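You operate a simulated robot arm through the tools that you are given. There is no shell and no other tool. Be economical: measure what you need, move in short steps, check, and stop when the job is done.

You are at the controls of a simulated robot arm. One attempt, no reset.

Task
Pour smoothie into the tall glass, about to its line.
Fine: take the lid off, twist the jar free, and stand it on the worktop afterwards; the short glass stays empty. Set down upright: blender jar.

Only the result counts: the job must be done as asked and must still hold three seconds after the hand-in. Knocking over, shifting, dropping, spilling or breaking anything else fails it. A push-on lid holds only when it is set on centred and level and pressed home; a screw cap is set on level and turned clockwise until tight.

Robot
A 6-joint arm with a two-finger parallel gripper, fixed in place. Base frame: the origin is at the foot of the arm, x ahead of it, y to its left, z up. Units: mm, rad, N and s.
With the tool pointing down near the work surface it reaches from about 320 to 700 mm from the base axis. Its first joint turns from -2.897 to 2.897 rad. Payload 4.1 kg.
Tool frame: the origin (TCP) lies between the finger pads and is the grasp point; the fingertips stand 23 mm ahead of it; z points along the fingers, y is the line along which they close. The gripper opens to 94 mm. The fingers are 38 mm wide and 10 mm thick; the gripper's body (54 by 96 mm) begins 39 mm behind the TCP.
Orientation is told as [roll, pitch, yaw] about the base's x, y, z axes, in that order, counted from this pose: with the fingers straight down and closing along the base's y, the tool's x points along the base's -x, its y along +y and its z along -z.

Tools
- The arm moves only by the tool servo_tool. Its arguments are lists of equal length, an entry for each row: "delta_pos": the shift along the base's x, y, z in mm, a list of three; "rotation": the turn, a rotation vector about the base's x, y, z in rad, a list of three; "hand": the gripper command, from -1 (shut) to 1 (fully open), values between in proportion. In form: {"delta_pos": [[tx, ty, tz], ...], "rotation": [[wx, wy, wz], ...], "hand": [hand, ...]}. A call has 1 to 20 rows; each row shifts and turns the commanded pose from where the row before left it. Rows are played at 5 a second. More than 50 mm and 0.15 rad between two rows, or a gripper value outside its range, and nothing of the call is played. Where a pose cannot be reached the arm comes as near as it can. A force on the tool above 40 N (or 10 N above the force at the start of the call, whichever is more), or a blocked arm, ends the call early, and 0.2 s more pass. The fingers move at their own pace (about 45 mm/s each) and stop on an object; they squeeze with about 26 N. The grip force told is the motor's: it shows also when the fingers shut on nothing. Time passes only in rows, and 0.2 s behind the last, so rows that do not move let the fingers close. The reply holds the time, the measured pose of the TCP, the force on the tool along the base axes, the opening and the grip force, in the units named above and with some noise, with the torque about the TCP (base axes, N m) and any sound that the robot's microphone picked up.
- Cameras (640 x 400 px; columns grow to the right, rows downward): "scene" is fixed at [220.3, -500, 1656.5]; the picture's right is [0.92, -0.40, 0.00], its down [-0.23, -0.51, -0.83] and it looks along [0.33, 0.76, -0.56] (base axes); focal length 270 px, centre (320, 200). "wrist" rides on the gripper at [86, 16, -75] in the tool frame; the picture's right is [-0.18, 0.98, 0.00], its down [-0.58, -0.11, -0.81] and it looks along [-0.79, -0.15, 0.59] (tool axes); focal length 243 px, centre (320, 200). There is no depth. A picture from a camera that has moved, and an enlarged one, comes with that camera's place and axes in the base frame and with its lens.
- get_image(camera): a new picture of that camera. No time passes.
- raise_lower(by): slides the trunk up (or, below 0, down) by that many mm; the arm rides with it, the base frame stays. It gives what a move gives, with no picture.
- close_up(camera, box): a new picture of the part [left, top, right, bottom] of that camera's present view, enlarged. No time passes.
- hand_in(): hands the job in; it is judged then, once.

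Work in short steps. Places have to be worked out from the pictures, the camera data and where the tool is seen: move nearer, look again, correct. Check each grasp and each placing, and mend what went wrong. You have 120 turns and 84 pictures in all, those below and enlarged ones among them. Open the gripper and draw the arm clear of the work before you hand the job in, unless the task says otherwise; then end with one line.

The tools are called after "Call:" as name(argument=value, ...) on one line, values as JSON. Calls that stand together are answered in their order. servo_tool: Moves the arm, as the interface text tells. Its arguments: {"type":"object","properties":{"delta_pos":{"type":"array","items":{"type":"array","items":{"type":"number"}}},"rotation":{"type":"array","items":{"type":"array","items":{"type":"number"}}},"hand":{"type":"array","items":{"type":"number"}}},"required":["delta_pos","rotation","hand"]} The other tools are called the same way: raise_lower (by) slides the trunk up or down; get_image (camera) takes a picture; close_up (camera, box) takes an enlarged picture of a part of a camera's view; hand_in () hands the job in.

At the start:

```text
clock: 0.0
ee_pos: [234.8, 183.2, 1445.4]
tool_rot: [0.003, -0.002, -0.002]
wrist_force: [-0.7, -1.4, -0.9]
ft_torque: [-0.01, -0.01, 0.0]
grip_width: 93.7
finger_force: 0.0
trunk travel left (down, up): [-564.0, 26.0]
```

scene: 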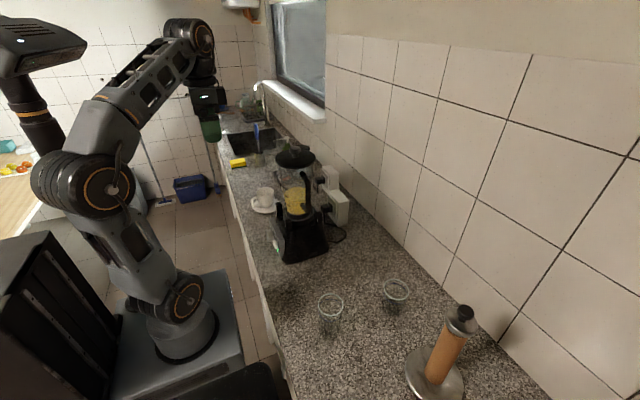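
wrist: 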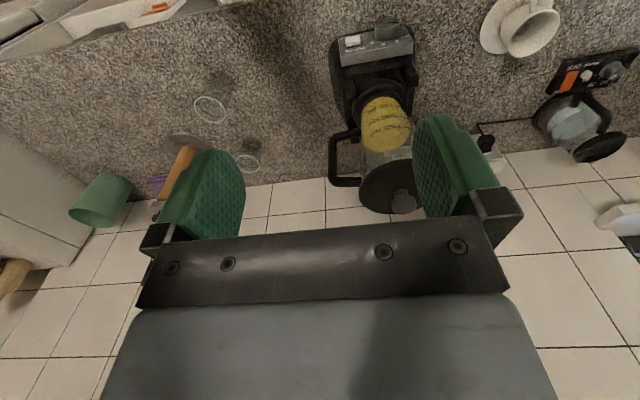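

I'll start with enlarged views of the blender and the glasses to locate them.

Call:
close_up(camera="scene", box=[220, 130, 380, 270])

Call:
close_up(camera="scene", box=[290, 260, 490, 400])

Call:
close_up(camera="wrist", box=[300, 0, 460, 220])

Call:
close_up(camera="wrist", box=[130, 60, 300, 220])

```text
2.86 times, centred on (300, 200) of scene
camera zoom: at [220.3, -500.0, 1656.5], right [0.92, -0.4, 0.0], down [-0.23, -0.51, -0.83], along [0.33, 0.76, -0.56], focal length 772 px, centre (377, 200)
```

zoom: 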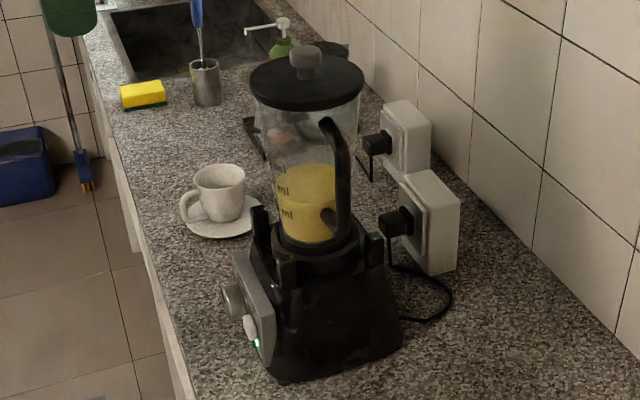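

```text
2.86 times, centred on (390, 330) of scene
camera zoom: at [220.3, -500.0, 1656.5], right [0.92, -0.4, 0.0], down [-0.23, -0.51, -0.83], along [0.33, 0.76, -0.56], focal length 772 px, centre (120, -171)
```

zoom: 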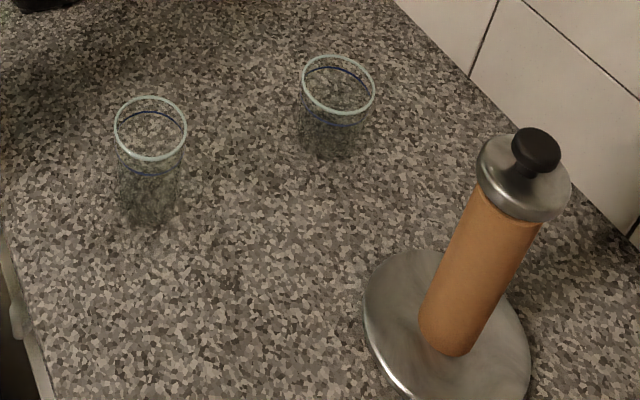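

```text
1.82 times, centred on (380, 110) of wrist
camera zoom: at [148.2, 200.0, 1521.4], right [0.19, 0.98, 0.0], down [0.58, -0.11, 0.81], along [0.79, -0.15, -0.59], focal length 441 px, centre (211, 364)
```

zoom: 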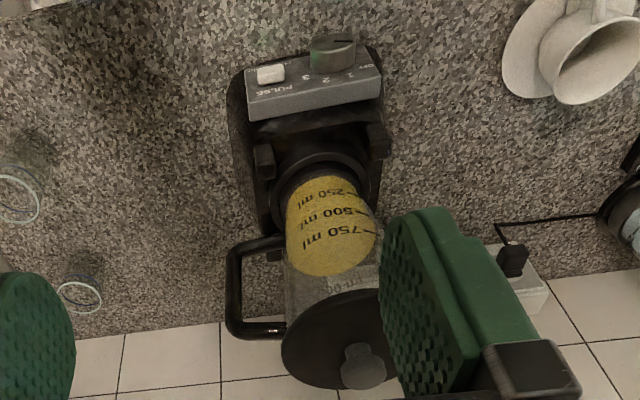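

```text
2.50 times, centred on (215, 140) of wrist
camera zoom: at [148.2, 200.0, 1521.4], right [0.19, 0.98, 0.0], down [0.58, -0.11, 0.81], along [0.79, -0.15, -0.59], focal length 606 px, centre (582, 350)
```

zoom: 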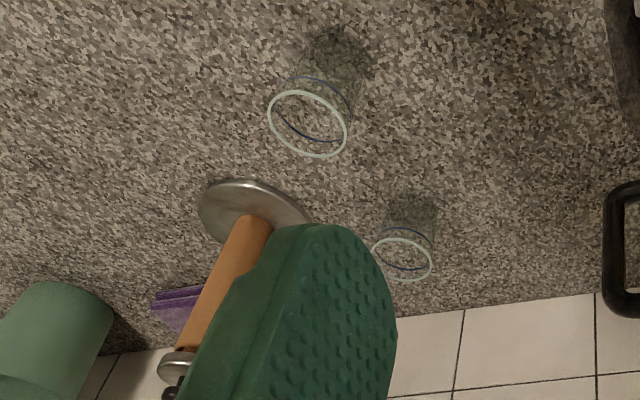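

The tall glass is the front one, with its rim at about (419,-107,1023). The short one is near (632,-117), the counter is near z 875, and the lid knob is near (468,270,1305). I'll move above the knob, keeping well clear, and look again.

Call:
servo_tool(delta_pos=[[38, 14, 0], [38, 14, 0], [38, 14, 0], [38, 14, 0], [38, 15, 0], [38, 16, 0]], rotation=[[0, 0, 0], [0, 0, 0], [0, 0, 0], [0, 0, 0], [0, 0, 0], [0, 0, 0]], hand=[1, 1, 1, 1, 1, 1])

Call:
get_image(camera="wrist")

Call:
close_up(camera="scene", box=[220, 80, 380, 270])

```text
clock: 1.4
ee_pos: [443.4, 256.3, 1397.2]
tool_rot: [0.003, -0.004, -0.002]
wrist_force: [0.5, -0.8, 0.0]
ft_torque: [-0.01, -0.01, 0.01]
grip_width: 93.7
finger_force: 0.1
out of reach, approached as far as the arm can: row 3, 4, 5, 6
trunk travel left (down, up): [-564.0, 26.0]
```

```text
77 pictures are left
camera wrist: at [357.4, 273.4, 1472.8], right [0.19, 0.98, 0.0], down [0.58, -0.11, 0.81], along [0.79, -0.15, -0.59], focal length 243 px, centre (320, 200)
```

wrist: 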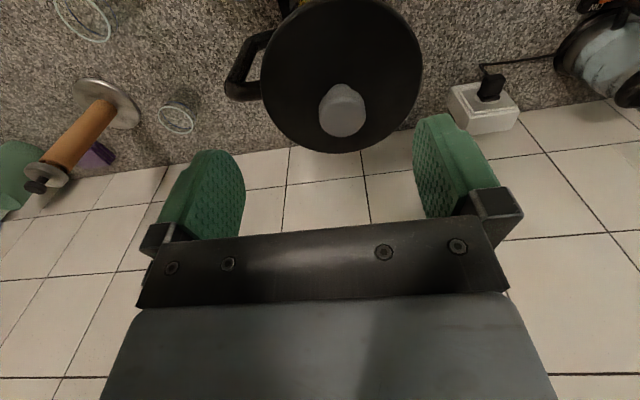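

```text
2.11 times, centred on (300, 175) of scene
camera zoom: at [220.3, -500.0, 1656.5], right [0.92, -0.4, 0.0], down [-0.23, -0.51, -0.83], along [0.33, 0.76, -0.56], focal length 569 px, centre (362, 253)
```

zoom: 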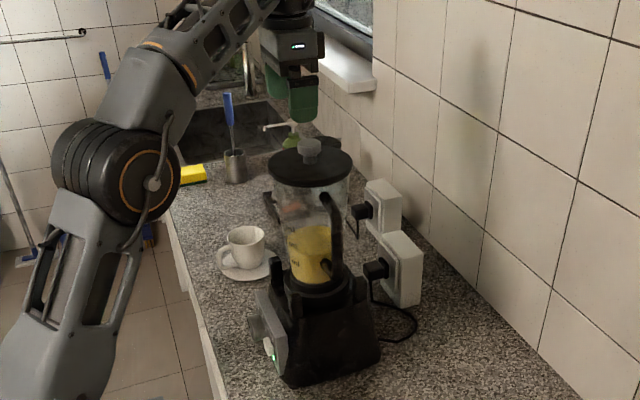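

The knob is at about (475,269), and the handle points along -y with its outer bar near y≈165. The arm is too high to reach here, so I'll back off and then lower the trunk.

Call:
servo_tool(delta_pos=[[-38, 0, 20], [-38, 0, 20], [-38, 0, 0]], rotation=[[0, 0, 0], [0, 0, 0], [0, 0, 0]], hand=[1, 1, 1])

Call:
raise_lower(by=-100)

```text
clock: 2.2
ee_pos: [324.6, 254.5, 1429.9]
tool_rot: [0.003, -0.002, -0.001]
wrist_force: [0.2, 0.0, 0.0]
ft_torque: [-0.01, -0.02, 0.02]
grip_width: 94.2
finger_force: 0.0
out of reach, approached as far as the arm can: row 2
trunk travel left (down, up): [-564.0, 26.0]
```

```text
clock: 3.5
ee_pos: [326.4, 254.6, 1330.3]
tool_rot: [0.002, -0.001, -0.003]
wrist_force: [-0.6, 1.1, -0.3]
ft_torque: [0.0, -0.01, 0.0]
grip_width: 94.0
finger_force: 0.1
trunk travel left (down, up): [-464.0, 126.0]
```

Now I'll rise to z≈1370 while moving over the knob at (475,269).

Call:
servo_tool(delta_pos=[[0, 0, 40], [38, 4, 0], [38, 4, 0], [38, 4, 0], [34, 3, 0], [0, 0, 0]], rotation=[[0, 0, 0], [0, 0, 0], [0, 0, 0], [0, 0, 0], [0, 0, 0], [0, 0, 0]], hand=[1, 1, 1, 1, 1, 1])

Call:
get_image(camera="wrist")

Call:
close_up(camera="scene", box=[240, 110, 360, 200])

```text
clock: 4.8
ee_pos: [440.4, 253.2, 1305.5]
tool_rot: [0.021, -0.014, 0.008]
wrist_force: [-6.1, 0.3, 14.6]
ft_torque: [0.64, 0.39, 0.23]
grip_width: 93.8
finger_force: 0.0
out of reach, approached as far as the arm can: row 1, 2, 3, 4, 5
trunk travel left (down, up): [-464.0, 126.0]
stopped in row 6: the force on the tool passed its limit at 43 N (the readings are from after the stop); the commanded pose is now the measured one
```

```text
75 pictures are left
camera wrist: at [353.3, 266.3, 1380.3], right [0.18, 0.98, 0.02], down [0.57, -0.12, 0.81], along [0.8, -0.13, -0.58], focal length 243 px, centre (320, 200)
```

wrist: 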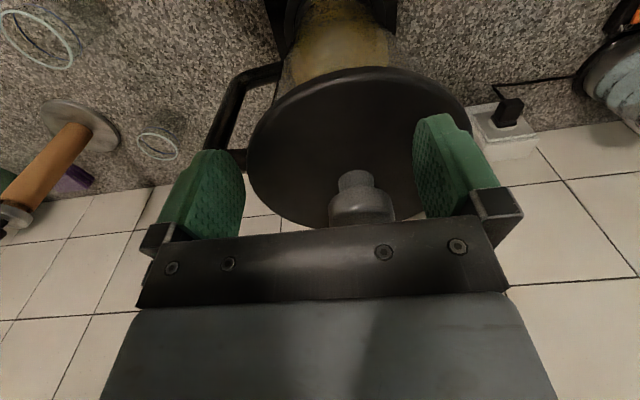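

```text
4.44 times, centred on (300, 155) of scene
camera zoom: at [220.3, -500.0, 1656.5], right [0.92, -0.4, 0.0], down [-0.23, -0.51, -0.83], along [0.33, 0.76, -0.56], focal length 1200 px, centre (409, 400)
```

zoom: 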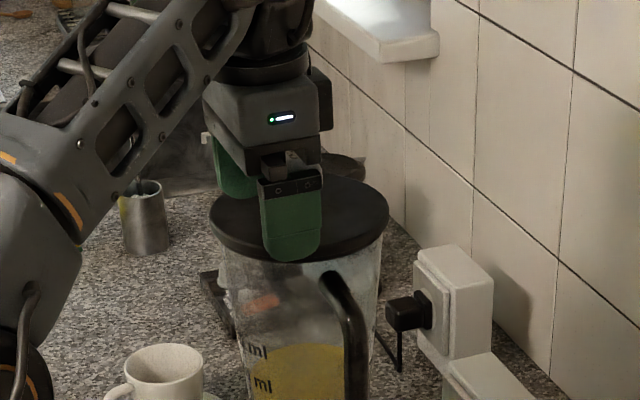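

The arm is near its height ceiling, so it sagged until the fingertips touched the lid at z≈1282. Raising the trunk fully lifts it straight off and gives more height.

Call:
raise_lower(by=126)

Call:
close_up(camera="scene", box=[220, 110, 380, 270])

```text
clock: 6.3
ee_pos: [443.7, 253.0, 1429.1]
tool_rot: [0.016, -0.008, 0.006]
wrist_force: [0.1, 0.2, 0.4]
ft_torque: [0.02, 0.01, -0.01]
grip_width: 94.1
finger_force: 0.1
trunk travel left (down, up): [-590.0, 0.0]
```

```text
2.50 times, centred on (300, 190) of scene
camera zoom: at [220.3, -500.0, 1656.5], right [0.92, -0.4, 0.0], down [-0.23, -0.51, -0.83], along [0.33, 0.76, -0.56], focal length 675 px, centre (370, 225)
```

zoom: 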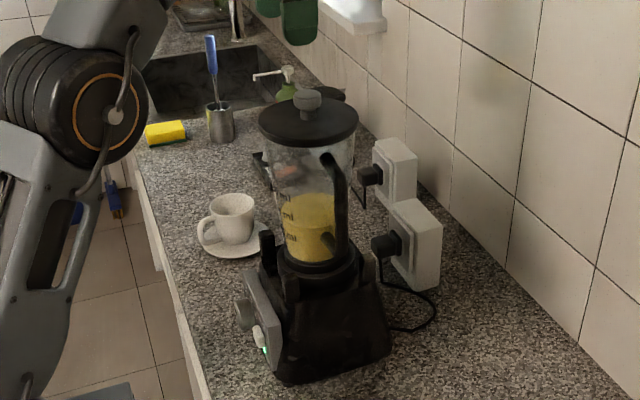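

The blender hasn't moved. Next I'll go over the knob at z≈1375 and level the tool.

Call:
servo_tool(delta_pos=[[0, 0, -40], [16, 8, -14], [16, 8, 0]], rotation=[[-0.016, 0.008, -0.006], [0, 0, 0], [0, 0, 0]], hand=[1, 1, 1])

Call:
get_image(camera="wrist")

```text
clock: 7.1
ee_pos: [477.4, 268.6, 1375.1]
tool_rot: [0.001, -0.001, 0.0]
wrist_force: [-0.6, 0.5, 0.5]
ft_torque: [-0.04, 0.02, 0.0]
grip_width: 94.1
finger_force: 0.0
trunk travel left (down, up): [-590.0, 0.0]
```

```text
72 pictures are left
camera wrist: at [390.7, 285.3, 1450.4], right [0.18, 0.98, 0.0], down [0.58, -0.11, 0.81], along [0.79, -0.15, -0.59], focal length 243 px, centre (320, 200)
```

wrist: 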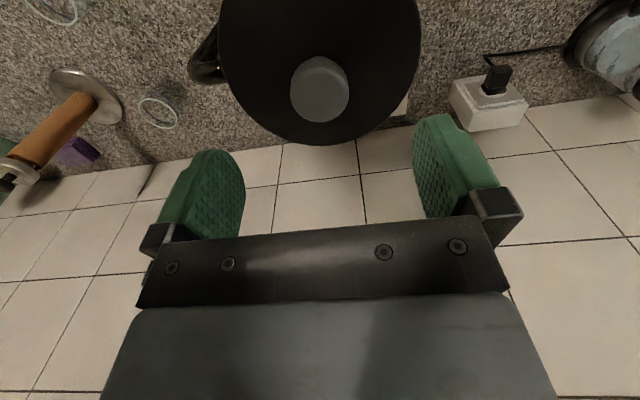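

The knob centre is at about (474,269). I'll descend to TCP z≈1309 and close on it.

Call:
servo_tool(delta_pos=[[-3, 0, -30], [0, 0, -24], [0, 0, -12], [0, 0, 0], [0, 0, 0], [0, 0, 0], [0, 0, 0]], rotation=[[0, 0, 0], [0, 0, 0], [0, 0, 0], [0, 0, 0], [0, 0, 0], [0, 0, 0], [0, 0, 0]], hand=[1, 1, 1, -1, -1, -1, -1])

Call:
get_image(camera="wrist")

```text
clock: 8.7
ee_pos: [472.9, 269.4, 1309.4]
tool_rot: [0.001, -0.002, 0.0]
wrist_force: [-0.2, -1.0, -0.3]
ft_torque: [-0.03, -0.06, 0.02]
grip_width: 34.5
finger_force: 26.0
trunk travel left (down, up): [-590.0, 0.0]
heard: snap
```

```text
71 pictures are left
camera wrist: at [386.9, 284.8, 1385.1], right [0.18, 0.98, 0.0], down [0.58, -0.11, 0.81], along [0.79, -0.15, -0.59], focal length 243 px, centre (320, 200)
```

wrist: 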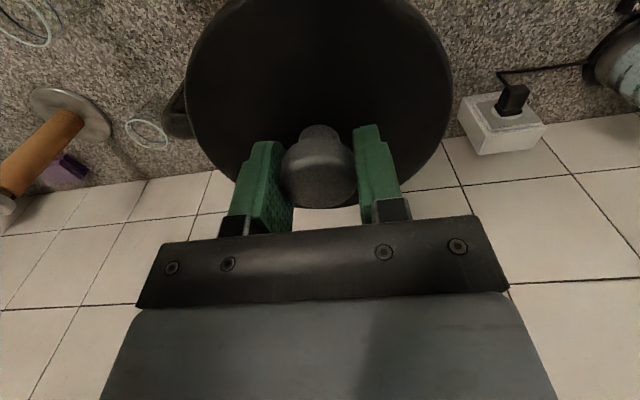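

The knob is held at 34.5 mm. I'll pull up gently and read the force.

Call:
servo_tool(delta_pos=[[0, 0, 3], [0, 0, 3], [0, 0, 4], [0, 0, 5]], rotation=[[0, 0, 0], [0, 0, 0], [0, 0, 0], [0, 0, 0]], hand=[-1, -1, -1, -1])

Call:
close_up(camera="scene", box=[240, 110, 360, 200])

```text
clock: 9.7
ee_pos: [471.5, 268.3, 1323.2]
tool_rot: [0.0, 0.0, 0.0]
wrist_force: [-0.5, -0.6, -1.3]
ft_torque: [0.04, 0.02, -0.03]
grip_width: 34.6
finger_force: 26.0
trunk travel left (down, up): [-590.0, 0.0]
```

```text
4.44 times, centred on (300, 155) of scene
camera zoom: at [220.3, -500.0, 1656.5], right [0.92, -0.4, 0.0], down [-0.23, -0.51, -0.83], along [0.33, 0.76, -0.56], focal length 1200 px, centre (409, 400)
```

zoom: 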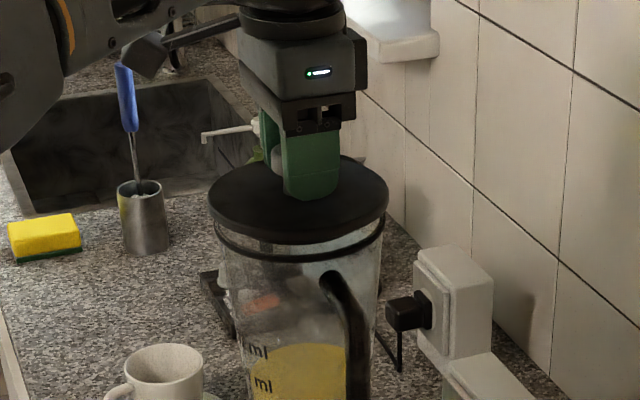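

The lid came off freely. I'll lift it more and swing it to -y, away from the jar.

Call:
servo_tool(delta_pos=[[0, 0, 20], [0, 0, 20], [0, -35, 5], [0, -40, 0], [0, -40, 0], [0, -40, 0], [0, -40, 0], [10, -30, 0]], rotation=[[0, 0, 0], [0, 0, 0], [0, 0, 0], [0, 0, 0], [0, 0, 0], [0, 0, 0], [0, 0, 0], [0, 0, 0]], hand=[-1, -1, -1, -1, -1, -1, -1, -1])

Call:
get_image(camera="scene")

```text
clock: 11.5
ee_pos: [482.6, 44.3, 1368.4]
tool_rot: [0.0, 0.0, -0.001]
wrist_force: [-0.1, 0.0, -0.5]
ft_torque: [0.01, -0.01, 0.01]
grip_width: 34.5
finger_force: 26.4
trunk travel left (down, up): [-590.0, 0.0]
```

```text
69 pictures are left
```

scene: 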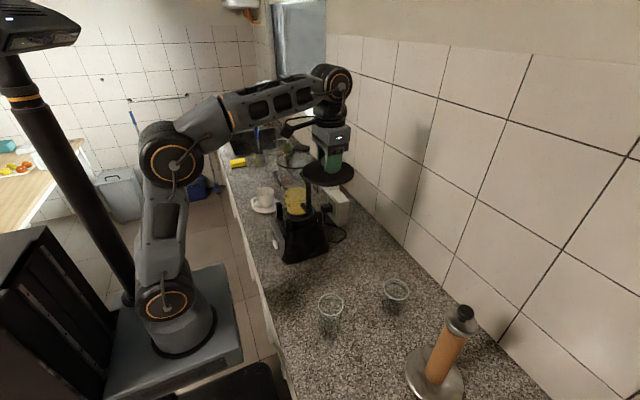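

The space below is clear: the blender starts at y≥200 and its handle is at about y 160. I'll lower the trunk 340 mm.

Call:
raise_lower(by=-340)

Call:
servo_tool(delta_pos=[[30, 0, 0], [30, 0, 0], [30, 0, 0], [25, 0, -20]], rotation=[[0, 0, 0], [0, 0, 0], [0, 0, 0], [0, 0, 0]], hand=[-1, -1, -1, -1])

Call:
get_image(camera="scene")

Call:
get_image(camera="wrist")

```text
clock: 14.8
ee_pos: [482.6, 43.6, 1029.0]
tool_rot: [0.0, -0.003, -0.002]
wrist_force: [0.1, -1.0, -0.2]
ft_torque: [0.0, 0.02, 0.02]
grip_width: 34.4
finger_force: 26.8
trunk travel left (down, up): [-250.0, 340.0]
```

```text
clock: 15.8
ee_pos: [597.7, 45.0, 1009.0]
tool_rot: [-0.001, 0.0, 0.001]
wrist_force: [0.6, 0.0, -0.8]
ft_torque: [-0.02, -0.03, 0.03]
grip_width: 34.5
finger_force: 26.4
trunk travel left (down, up): [-250.0, 340.0]
```

```text
68 pictures are left
```

scene: 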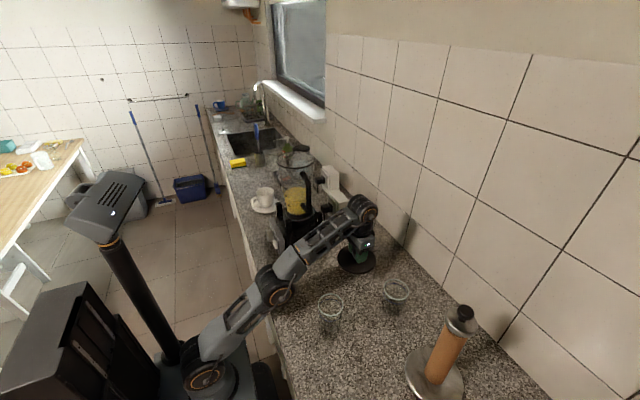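

```text
67 pictures are left
camera wrist: at [511.2, 61.4, 1084.1], right [0.18, 0.98, 0.0], down [0.58, -0.11, 0.81], along [0.79, -0.15, -0.59], focal length 243 px, centre (320, 200)
```

wrist: 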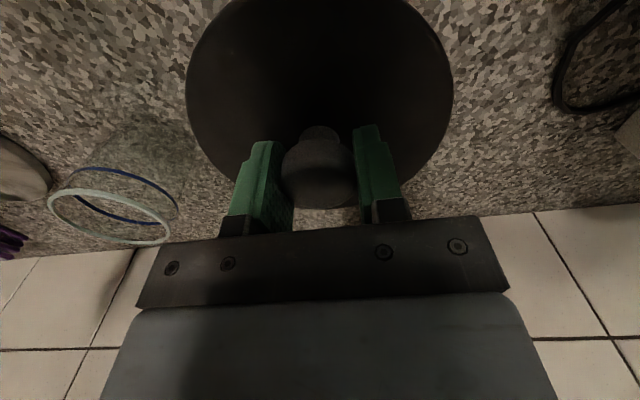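

The area under the lid is clear. I'll descend in small steps to touch down.

Call:
servo_tool(delta_pos=[[0, 0, -30], [0, 0, -30], [0, 0, -10]], rotation=[[0, 0, 0], [0, 0, 0], [0, 0, 0]], hand=[-1, -1, -1])

Call:
close_up(camera="scene", box=[300, 190, 420, 300])

```text
clock: 16.6
ee_pos: [595.5, 45.8, 944.0]
tool_rot: [0.0, -0.011, 0.002]
wrist_force: [5.0, 1.4, 27.9]
ft_torque: [-0.04, 0.03, 0.0]
grip_width: 34.9
finger_force: 26.5
trunk travel left (down, up): [-250.0, 340.0]
```

```text
3.64 times, centred on (360, 245) of scene
camera zoom: at [220.3, -500.0, 1656.5], right [0.92, -0.4, 0.0], down [-0.23, -0.51, -0.83], along [0.33, 0.76, -0.56], focal length 982 px, centre (174, 36)
```

zoom: 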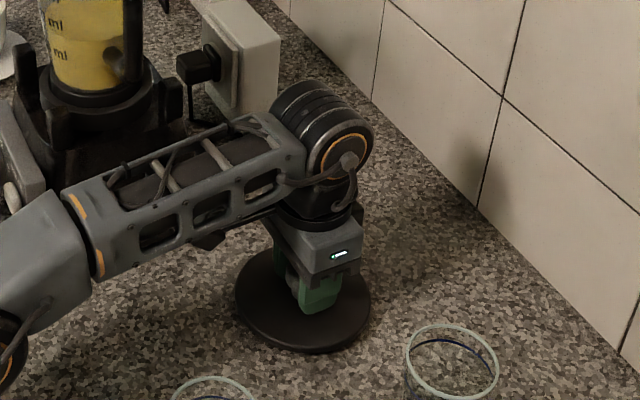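

The lid is resting on the counter. I'll ease the load, open, and rise.

Call:
servo_tool(delta_pos=[[0, 0, 4], [0, 0, 0], [0, 0, 0], [0, 0, 0], [0, 0, 30], [0, 0, 40], [0, 0, 40]], rotation=[[0, 0, 0], [0, 0, 0], [0, 0, 0], [0, 0, 0], [0, 0, 0], [0, 0, 0], [0, 0, 0]], hand=[-1, 0.3, 0.3, 0.3, 0.3, 0.3, 0.3])

Call:
get_image(camera="wrist")

```text
clock: 18.2
ee_pos: [578.0, 43.4, 1032.9]
tool_rot: [0.002, -0.001, 0.001]
wrist_force: [0.5, -0.1, 0.2]
ft_torque: [0.02, 0.07, -0.02]
grip_width: 61.2
finger_force: 0.0
out of reach, approached as far as the arm can: row 7
trunk travel left (down, up): [-250.0, 340.0]
```

```text
65 pictures are left
camera wrist: at [492.0, 59.7, 1108.8], right [0.18, 0.98, 0.0], down [0.58, -0.11, 0.81], along [0.79, -0.15, -0.59], focal length 243 px, centre (320, 200)
```

wrist: 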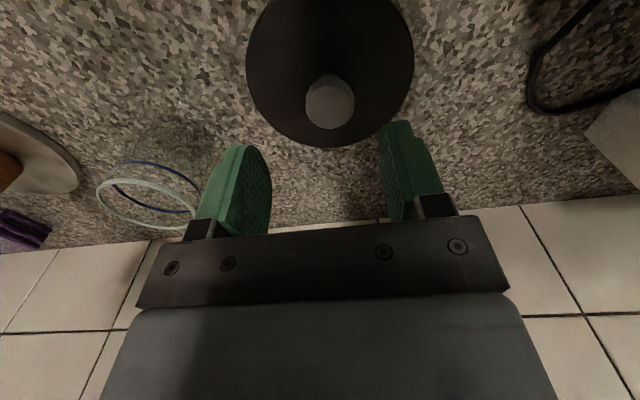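

The lid is down and released. I'll raise the trunk, pull back to a free spot, and yaw the tool by about -2.07 rad as the first half of a horizontal approach to the handle with the camera on top.

Call:
raise_lower(by=200)

Call:
servo_tool(delta_pos=[[-20, -10, 0], [-20, -10, 0], [-20, -10, 0], [-20, -10, 0], [-20, -10, 0], [-20, -10, 0], [-20, -10, 0], [-20, -10, 0], [0, 0, 0], [0, 0, 0], [0, 0, 0], [0, 0, 0], [0, 0, 0], [0, 0, 0]], rotation=[[0, 0, -0.148], [0, 0, -0.148], [0, 0, -0.148], [0, 0, -0.148], [0, 0, -0.148], [0, 0, -0.148], [0, 0, -0.148], [0, 0, -0.148], [0, 0, -0.148], [0, 0, -0.148], [0, 0, -0.148], [0, 0, -0.148], [0, 0, -0.148], [0, 0, -0.148]], hand=[1, 1, 1, 1, 1, 1, 1, 1, 1, 1, 1, 1, 1, 1])

```text
clock: 20.4
ee_pos: [578.0, 43.1, 1233.9]
tool_rot: [0.001, -0.004, -0.001]
wrist_force: [-0.7, -0.1, -0.3]
ft_torque: [-0.01, 0.02, 0.03]
grip_width: 61.2
finger_force: 0.0
trunk travel left (down, up): [-450.0, 140.0]
```

```text
clock: 23.4
ee_pos: [417.3, -36.5, 1234.6]
tool_rot: [-0.002, -0.003, -2.077]
wrist_force: [0.5, -0.9, -0.2]
ft_torque: [-0.02, 0.01, 0.03]
grip_width: 94.2
finger_force: 0.1
trunk travel left (down, up): [-450.0, 140.0]
```

Now I'll tilt the tool to horizontal, pointing (+0.48,+0.88,0).

Call:
servo_tool(delta_pos=[[0, 0, 0], [0, 0, 0], [0, 0, 0], [0, 0, 0], [0, 0, 0], [0, 0, 0], [0, 0, 0], [0, 0, 0], [0, 0, 0], [0, 0, 0], [0, 0, 0]], rotation=[[0.1254, -0.0684, 0], [0.1254, -0.0684, 0], [0.1254, -0.0684, 0], [0.1254, -0.0684, 0], [0.1254, -0.0684, 0], [0.1254, -0.0684, 0], [0.1254, -0.0684, 0], [0.1254, -0.0684, 0], [0.1254, -0.0684, 0], [0.1254, -0.0684, 0], [0.1254, -0.0684, 0]], hand=[1, 1, 1, 1, 1, 1, 1, 1, 1, 1, 1])

Call:
get_image(camera="wrist")

Call:
get_image(camera="scene")

```text
clock: 25.8
ee_pos: [418.2, -37.7, 1235.3]
tool_rot: [-0.815, 1.569, -2.885]
wrist_force: [-0.4, -0.4, -0.2]
ft_torque: [-0.03, 0.0, 0.02]
grip_width: 94.1
finger_force: 0.1
trunk travel left (down, up): [-450.0, 140.0]
```

```text
64 pictures are left
camera wrist: at [396.8, -109.8, 1321.8], right [0.86, -0.47, -0.18], down [-0.48, -0.66, -0.58], along [0.15, 0.59, -0.79], focal length 243 px, centre (320, 200)
```

wrist: 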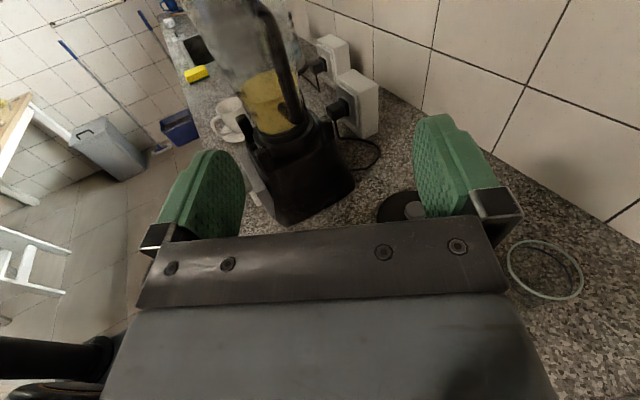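

```text
63 pictures are left
```

scene: 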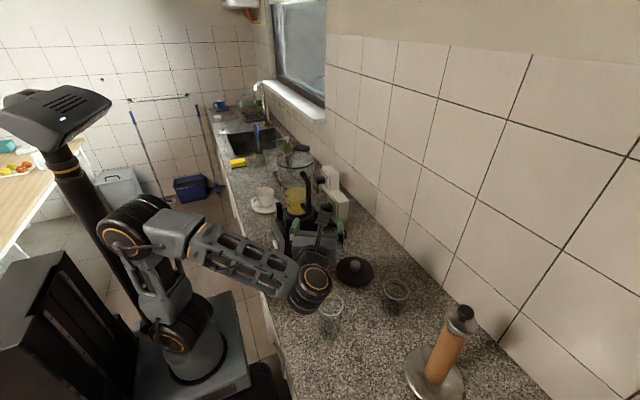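

Orientation reached. I'll zoom in on the jar handle from both cameras.

Call:
close_up(camera="wrist", box=[180, 0, 380, 140])

Call:
close_up(camera="scene", box=[255, 135, 355, 265])

```text
2.86 times, centred on (280, 70) of wrist
camera zoom: at [396.8, -109.8, 1321.8], right [0.86, -0.47, -0.18], down [-0.48, -0.66, -0.58], along [0.15, 0.59, -0.79], focal length 693 px, centre (434, 571)
```

zoom: 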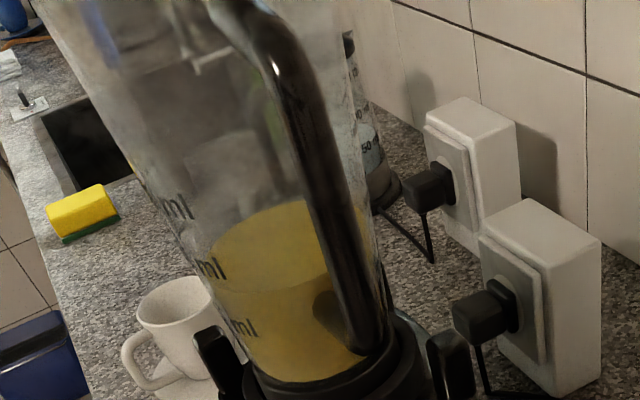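

```text
3.08 times, centred on (305, 200) of scene
camera zoom: at [220.3, -500.0, 1656.5], right [0.92, -0.4, 0.0], down [-0.23, -0.51, -0.83], along [0.33, 0.76, -0.56], focal length 831 px, centre (366, 200)
```

zoom: 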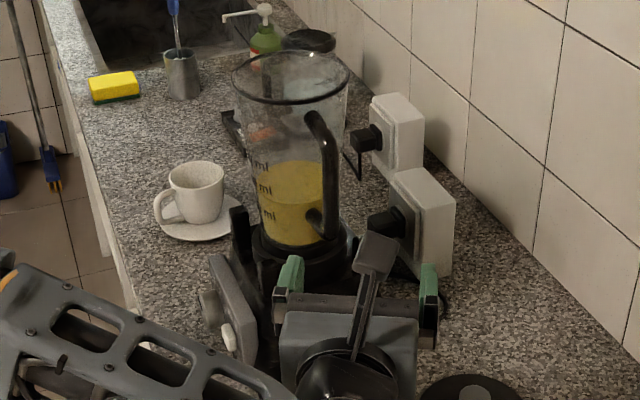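

The handle bar looks roughly vertical at about (472,175), spanning z≈1125–1245 and about 15 mm thick. I'll move to a pre-grasp 70 mm short of it at z 1190 and check.

Call:
servo_tool(delta_pos=[[5, 38, -15], [5, 38, -15], [5, 38, -15], [5, 35, 0], [0, 0, 0]], rotation=[[0, 0, 0], [0, 0, 0], [0, 0, 0], [0, 0, 0], [0, 0, 0]], hand=[0.2, 0.2, 0.2, 0.2, 0.2])

Call:
get_image(camera="wrist")

Call:
close_up(camera="scene", box=[255, 135, 355, 265])

```text
clock: 27.0
ee_pos: [436.5, 112.7, 1188.9]
tool_rot: [-0.246, 1.566, -2.317]
wrist_force: [0.0, 0.0, -0.6]
ft_torque: [0.01, -0.01, -0.02]
grip_width: 56.4
finger_force: 0.1
trunk travel left (down, up): [-450.0, 140.0]
```

```text
60 pictures are left
camera wrist: at [416.2, 39.8, 1276.8], right [0.86, -0.47, -0.18], down [-0.48, -0.66, -0.58], along [0.15, 0.59, -0.79], focal length 243 px, centre (320, 200)
```

wrist: 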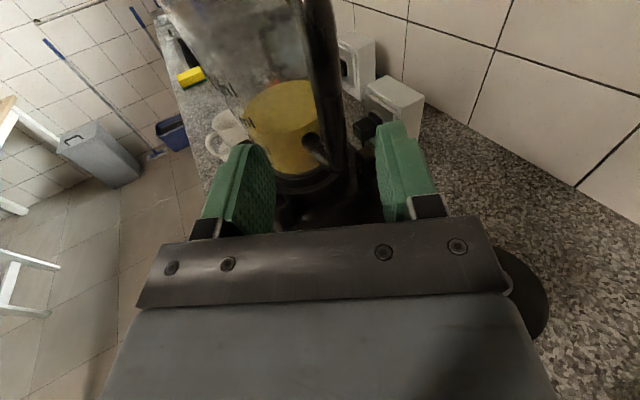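

```text
3.08 times, centred on (305, 200) of scene
camera zoom: at [220.3, -500.0, 1656.5], right [0.92, -0.4, 0.0], down [-0.23, -0.51, -0.83], along [0.33, 0.76, -0.56], focal length 831 px, centre (366, 200)
```

zoom: 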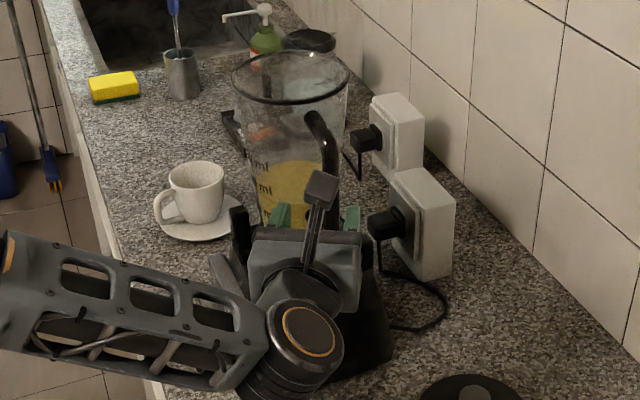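

The bar sits about 7 mm right of the tool axis and 54–69 mm ahead. I'll shift right, advance 40 mm and check.

Call:
servo_tool(delta_pos=[[6.1, -3.4, 0], [9.6, 17.6, 0], [9.6, 17.6, 0], [0, 0, 0]], rotation=[[0, 0, 0], [0, 0, 0], [0, 0, 0], [0, 0, 0]], hand=[0.2, 0.2, 0.2, 0.2])

Call:
get_image(camera="wrist")

```text
clock: 28.0
ee_pos: [463.2, 145.1, 1189.4]
tool_rot: [-0.308, 1.568, -2.381]
wrist_force: [0.1, -0.3, -0.2]
ft_torque: [-0.02, 0.01, -0.03]
grip_width: 56.3
finger_force: 0.0
trunk travel left (down, up): [-450.0, 140.0]
```

```text
58 pictures are left
camera wrist: at [442.7, 71.7, 1276.4], right [0.86, -0.47, -0.19], down [-0.48, -0.66, -0.58], along [0.15, 0.59, -0.79], focal length 243 px, centre (320, 200)
```

wrist: 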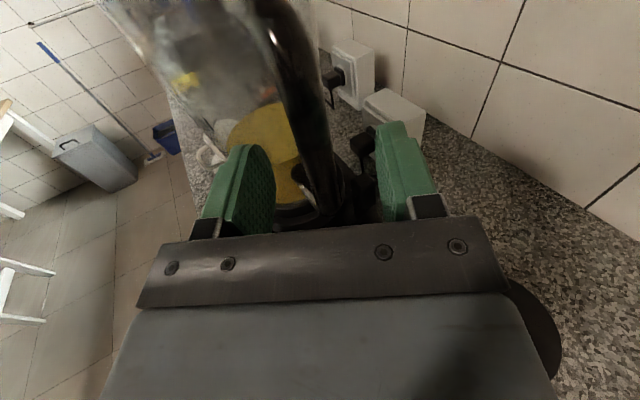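

The bar works out to be about 24 mm ahead and centred, at roughly (473.5,167). I'll advance 26 mm and close.

Call:
servo_tool(delta_pos=[[6.2, 11.4, 0], [6.2, 11.4, 0], [0, 0, 0], [0, 0, 0], [0, 0, 0], [0, 0, 0], [0, 0, 0]], rotation=[[0, 0, 0], [0, 0, 0], [0, 0, 0], [0, 0, 0], [0, 0, 0], [0, 0, 0], [0, 0, 0]], hand=[0.2, 0.2, 0.2, -1, -1, -1, -1])

Call:
get_image(camera="wrist")

Call:
close_up(camera="scene", box=[255, 135, 355, 265])

```text
clock: 29.6
ee_pos: [475.9, 167.3, 1188.6]
tool_rot: [-0.636, 1.565, -2.705]
wrist_force: [-0.8, 3.1, 1.5]
ft_torque: [0.39, 1.01, 0.05]
grip_width: 17.8
finger_force: 26.2
trunk travel left (down, up): [-450.0, 140.0]
```

```text
57 pictures are left
camera wrist: at [455.1, 94.6, 1276.3], right [0.86, -0.47, -0.19], down [-0.48, -0.66, -0.58], along [0.15, 0.59, -0.79], focal length 243 px, centre (320, 200)
```

wrist: 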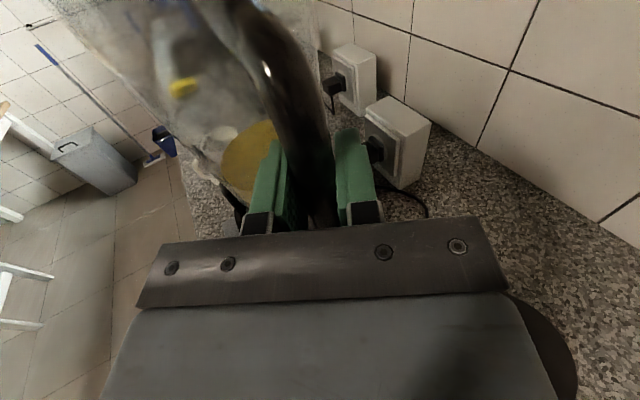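

```text
3.08 times, centred on (305, 200) of scene
camera zoom: at [220.3, -500.0, 1656.5], right [0.92, -0.4, 0.0], down [-0.23, -0.51, -0.83], along [0.33, 0.76, -0.56], focal length 831 px, centre (366, 200)
```

zoom: 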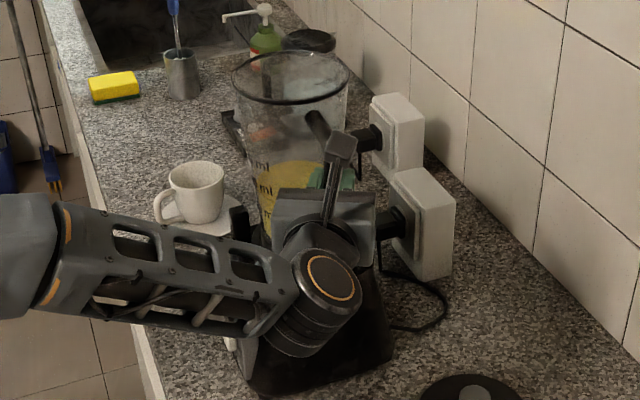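

The handle is gripped at 17.8 mm. I'll test the twist with a small CCW arc (seen from above) about the jar axis (474,269) and read the forces.

Call:
servo_tool(delta_pos=[[3.06, 0.05, 0], [3.06, 0.14, 0]], rotation=[[0, 0, 0.03], [0, 0, 0.03]], hand=[-1, -1])

```text
clock: 30.2
ee_pos: [481.8, 167.8, 1189.0]
tool_rot: [-0.411, 1.567, -2.418]
wrist_force: [-1.2, 5.1, -0.7]
ft_torque: [0.83, 0.69, -0.03]
grip_width: 17.9
finger_force: 25.4
trunk travel left (down, up): [-450.0, 140.0]
```

It moved with almost no resistance, so the jar turns CCW. I'll continue the arc by 0.2 rad.

Call:
servo_tool(delta_pos=[[5.08, 0.43, 0], [5.05, 0.69, 0], [5.0, 0.94, 0], [4.95, 1.18, 0]], rotation=[[0, 0, 0.05], [0, 0, 0.05], [0, 0, 0.05], [0, 0, 0.05]], hand=[-1, -1, -1, -1])

Call:
get_image(camera="wrist")

Call:
close_up(camera="scene", box=[255, 135, 355, 265])

```text
clock: 31.2
ee_pos: [501.3, 172.1, 1189.4]
tool_rot: [-0.204, 1.569, -2.011]
wrist_force: [-2.9, 10.1, 0.1]
ft_torque: [0.37, 0.9, -0.02]
grip_width: 17.9
finger_force: 26.1
trunk travel left (down, up): [-450.0, 140.0]
```

```text
55 pictures are left
camera wrist: at [500.1, 96.2, 1276.7], right [0.95, -0.23, -0.19], down [-0.3, -0.76, -0.58], along [-0.01, 0.61, -0.8], focal length 243 px, centre (320, 200)
```

wrist: 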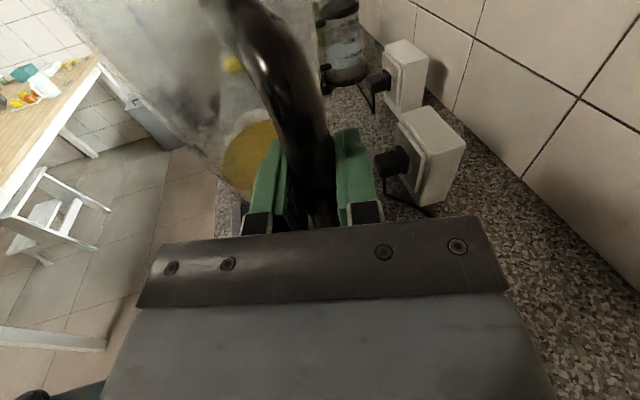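

```text
3.08 times, centred on (305, 200) of scene
camera zoom: at [220.3, -500.0, 1656.5], right [0.92, -0.4, 0.0], down [-0.23, -0.51, -0.83], along [0.33, 0.76, -0.56], focal length 831 px, centre (366, 200)
```

zoom: 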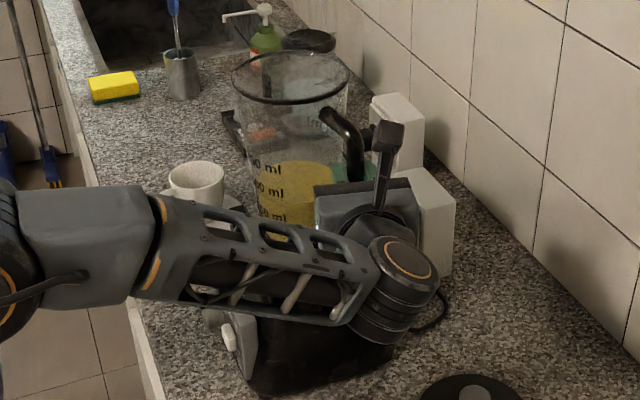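

The jar is clearly turning; the scale marks have rotated. The +y pull says my arc is slightly too wide, so I'll continue with a little more +y.

Call:
servo_tool(delta_pos=[[4.9, 2.9, 0], [4.8, 2.7, 0], [4.7, 2.4, 0], [4.6, 2.6, 0]], rotation=[[0, 0, 0.05], [0, 0, 0.05], [0, 0, 0.05], [0, 0, 0.05]], hand=[-1, -1, -1, -1])

```text
clock: 32.2
ee_pos: [520.8, 180.8, 1188.4]
tool_rot: [-0.235, 1.567, -1.846]
wrist_force: [0.8, -2.6, 0.3]
ft_torque: [-0.29, 0.96, 0.08]
grip_width: 18.2
finger_force: 26.0
trunk travel left (down, up): [-450.0, 140.0]
```

There's still no stop at 26°. I'll turn a little further.

Call:
servo_tool(delta_pos=[[4.5, 2.4, 0], [4.4, 2.6, 0], [4.3, 2.8, 0]], rotation=[[0, 0, 0.05], [0, 0, 0.05], [0, 0, 0.05]], hand=[-1, -1, -1])

```text
clock: 33.0
ee_pos: [534.5, 190.3, 1189.8]
tool_rot: [-0.362, 1.566, -1.824]
wrist_force: [-2.2, 1.9, 1.2]
ft_torque: [0.36, 1.0, 0.01]
grip_width: 18.0
finger_force: 25.9
trunk travel left (down, up): [-450.0, 140.0]
```

At 35° it still turns freely. I'll test the lift with a few millimetres.

Call:
servo_tool(delta_pos=[[0, 0, 2], [0, 0, 2], [0, 0, 2]], rotation=[[0, 0, 0], [0, 0, 0], [0, 0, 0]], hand=[-1, -1, -1])

Call:
close_up(camera="scene", box=[255, 135, 355, 265])

```text
clock: 33.8
ee_pos: [536.2, 189.2, 1193.3]
tool_rot: [-0.722, 1.564, -2.186]
wrist_force: [-1.7, 3.6, -8.8]
ft_torque: [-0.08, 0.99, 0.0]
grip_width: 18.1
finger_force: 25.8
trunk travel left (down, up): [-450.0, 140.0]
```

```text
3.08 times, centred on (305, 200) of scene
camera zoom: at [220.3, -500.0, 1656.5], right [0.92, -0.4, 0.0], down [-0.23, -0.51, -0.83], along [0.33, 0.76, -0.56], focal length 831 px, centre (366, 200)
```

zoom: 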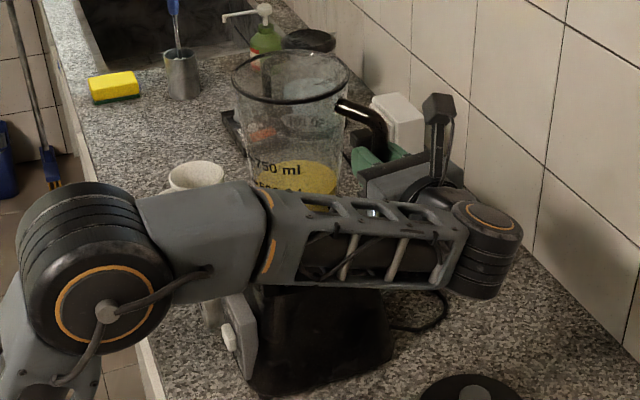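

Call:
servo_tool(delta_pos=[[0, 0, 2], [0, 0, 2], [0, 0, 2], [0, 0, 0]], rotation=[[0, 0, 0], [0, 0, 0], [0, 0, 0], [0, 0, 0]], hand=[-1, -1, -1, -1])

Call:
close_up(camera="scene", box=[255, 135, 355, 265])

```text
clock: 34.8
ee_pos: [535.6, 188.5, 1200.6]
tool_rot: [-0.632, 1.565, -2.094]
wrist_force: [0.4, -0.4, -7.9]
ft_torque: [-0.08, 0.97, 0.05]
grip_width: 18.2
finger_force: 26.0
trunk travel left (down, up): [-450.0, 140.0]
```

```text
3.08 times, centred on (305, 200) of scene
camera zoom: at [220.3, -500.0, 1656.5], right [0.92, -0.4, 0.0], down [-0.23, -0.51, -0.83], along [0.33, 0.76, -0.56], focal length 831 px, centre (366, 200)
```

zoom: 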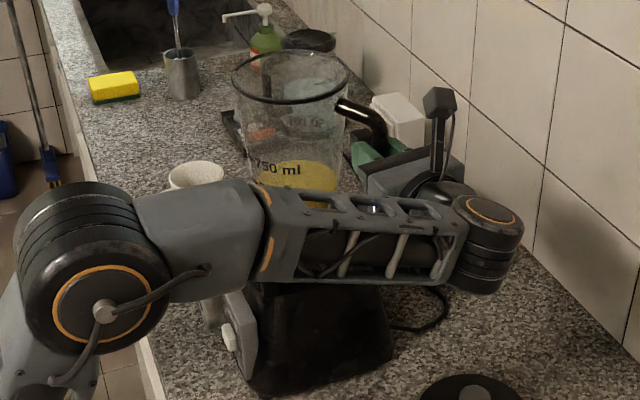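

The rim doesn't seem to have risen, so the pads may have slid or the jar may still be locked. I'll zoom in tightly to judge.

Call:
close_up(camera="scene", box=[285, 145, 345, 205])

Call:
get_image(camera="wrist")

```text
6.67 times, centred on (315, 175) of scene
camera zoom: at [220.3, -500.0, 1656.5], right [0.92, -0.4, 0.0], down [-0.23, -0.51, -0.83], along [0.33, 0.76, -0.56], focal length 1800 px, centre (353, 367)
```

zoom: 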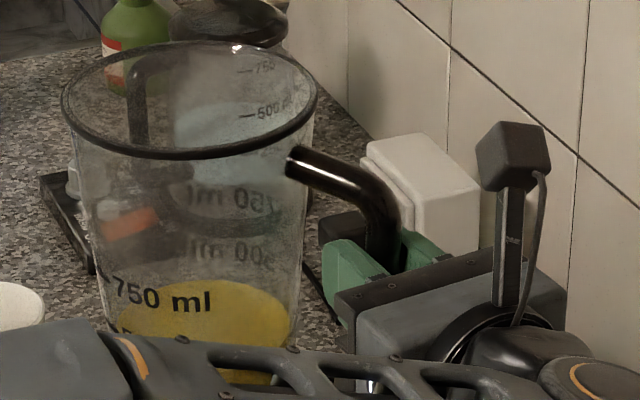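

```text
50 pictures are left
camera wrist: at [560.5, 117.1, 1287.6], right [0.98, 0.11, -0.19], down [-0.02, -0.82, -0.58], along [-0.21, 0.57, -0.79], focal length 243 px, centre (320, 200)
```

wrist: 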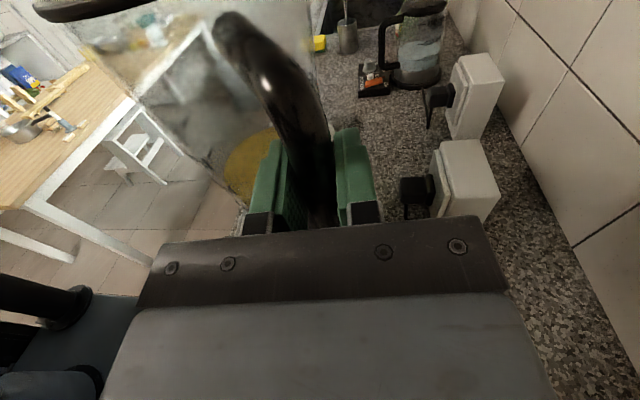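

The rim hasn't risen, so the pads slid up the bar. The steady ~1 N·m about the tool axis means the pads touch the bar on opposite edges. I'll roll the tool slightly to align it and read the torque.

Call:
servo_tool(delta_pos=[[0, 0, 0], [0, 0, 0]], rotation=[[-0.003, 0.03, 0], [0, 0, 0]], hand=[-1, -1])

```text
clock: 35.4
ee_pos: [535.4, 188.8, 1200.7]
tool_rot: [-1.45, 1.542, -2.913]
wrist_force: [1.7, 0.8, -3.5]
ft_torque: [-0.25, -1.02, -0.12]
grip_width: 18.1
finger_force: 26.1
trunk travel left (down, up): [-450.0, 140.0]
```

The torque flipped sign, so the aligned roll is about halfway. I'll go back 0.015.

Call:
servo_tool(delta_pos=[[0, 0, 0], [0, 0, 0]], rotation=[[0.0015, -0.015, 0], [0, 0, 0]], hand=[-1, -1])

```text
clock: 36.0
ee_pos: [535.3, 188.7, 1201.1]
tool_rot: [-1.412, 1.553, -2.875]
wrist_force: [2.8, -0.3, 0.5]
ft_torque: [-0.03, 0.09, -0.12]
grip_width: 17.3
finger_force: 26.1
trunk travel left (down, up): [-450.0, 140.0]
```

The pads are now flush, with torque near 0 and width 17.3 mm. I'll test the lift again.

Call:
servo_tool(delta_pos=[[0, 0, 1.5], [0, 0, 1.5], [0, 0, 1.5]], rotation=[[0, 0, 0], [0, 0, 0], [0, 0, 0]], hand=[-1, -1, -1])

```text
clock: 36.8
ee_pos: [534.1, 188.7, 1203.8]
tool_rot: [-1.341, 1.551, -2.803]
wrist_force: [1.3, -1.1, -17.7]
ft_torque: [0.01, -0.25, -0.04]
grip_width: 17.9
finger_force: 25.8
trunk travel left (down, up): [-450.0, 140.0]
```

Call:
servo_tool(delta_pos=[[0, 0, 1.5], [0, 0, 1.5]], rotation=[[0, 0, 0], [0, 0, 0]], hand=[-1, -1])

Call:
close_up(camera="scene", box=[285, 145, 345, 205])

```text
clock: 37.4
ee_pos: [535.7, 188.9, 1207.1]
tool_rot: [-1.361, 1.551, -2.82]
wrist_force: [0.3, -0.1, -18.3]
ft_torque: [0.1, -0.11, -0.01]
grip_width: 17.8
finger_force: 26.1
trunk travel left (down, up): [-450.0, 140.0]
```

```text
6.67 times, centred on (315, 175) of scene
camera zoom: at [220.3, -500.0, 1656.5], right [0.92, -0.4, 0.0], down [-0.23, -0.51, -0.83], along [0.33, 0.76, -0.56], focal length 1800 px, centre (353, 367)
```

zoom: 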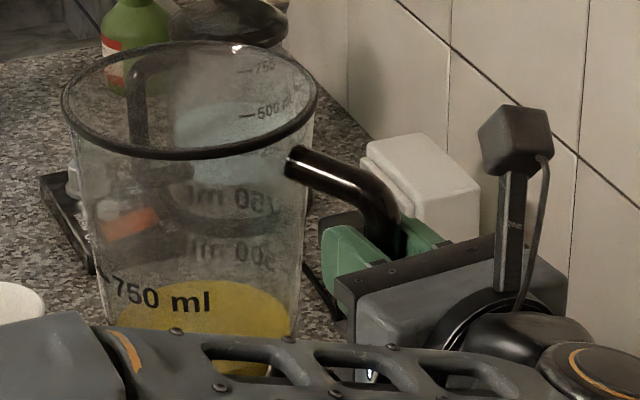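

The jar still hasn't moved, so it's either still latched or heavy and hitting the slip limit. It turned freely, so I'll ease off and keep twisting toward a stop.

Call:
servo_tool(delta_pos=[[0, 0, -2], [4, 3.2, 0], [3.6, 3.2, 0], [3.7, 3.6, 0], [3.4, 3.7, 0]], rotation=[[0, 0, 0], [0, 0, 0.05], [0, 0, 0.05], [0, 0, 0.05], [0, 0, 0.05]], hand=[-1, -1, -1, -1, -1])

Call:
close_up(camera="scene", box=[265, 140, 365, 230])

```text
clock: 38.6
ee_pos: [549.1, 201.3, 1207.5]
tool_rot: [-1.446, 1.557, -2.706]
wrist_force: [3.5, -2.7, 5.9]
ft_torque: [0.31, 0.39, -0.05]
grip_width: 17.6
finger_force: 25.9
trunk travel left (down, up): [-450.0, 140.0]
```

```text
4.44 times, centred on (315, 185) of scene
camera zoom: at [220.3, -500.0, 1656.5], right [0.92, -0.4, 0.0], down [-0.23, -0.51, -0.83], along [0.33, 0.76, -0.56], focal length 1200 px, centre (342, 267)
```

zoom: 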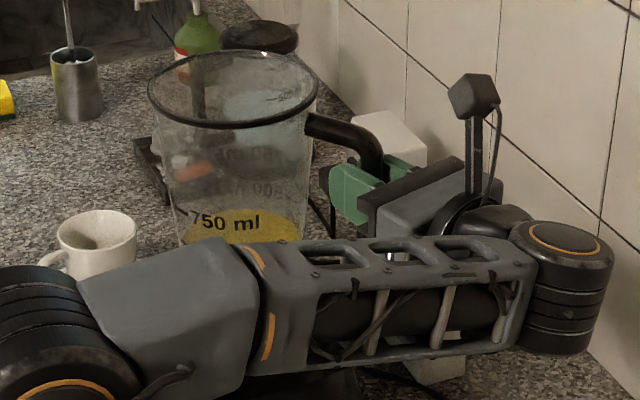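

The jar turns freely past 45°, so it's probably unlocked but heavy. A handle-only grip would also let the jar tip, since its centre of mass is about 100 mm away. The lower jar body is narrow (about 75–90 mm), so I'll release the handle, back off, and look at gripping the body instead.

Call:
servo_tool(delta_pos=[[0, 0, 0], [0, 0, 0], [0, 0, 0], [7, -23, 0], [7, -23, 0], [7, -24, 0], [7, -24, 0]], rotation=[[0, 0, 0], [0, 0, 0], [0, 0, 0], [0, 0, 0], [0, 0, 0], [0, 0, 0], [0, 0, 0]], hand=[0.3, 0.3, 0.3, 0.3, 0.3, 0.3, 0.3])

Call:
get_image(camera="wrist")

```text
clock: 40.2
ee_pos: [576.2, 107.5, 1207.0]
tool_rot: [-1.362, 1.556, -2.624]
wrist_force: [0.4, 0.5, 0.3]
ft_torque: [0.01, 0.01, -0.02]
grip_width: 61.0
finger_force: 0.1
trunk travel left (down, up): [-450.0, 140.0]
```

```text
47 pictures are left
camera wrist: at [616.4, 41.9, 1293.9], right [0.93, 0.3, -0.2], down [0.13, -0.81, -0.58], along [-0.33, 0.51, -0.79], focal length 243 px, centre (320, 200)
```

wrist: 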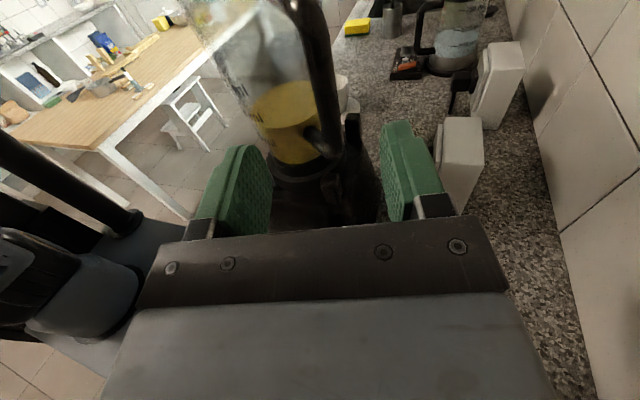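

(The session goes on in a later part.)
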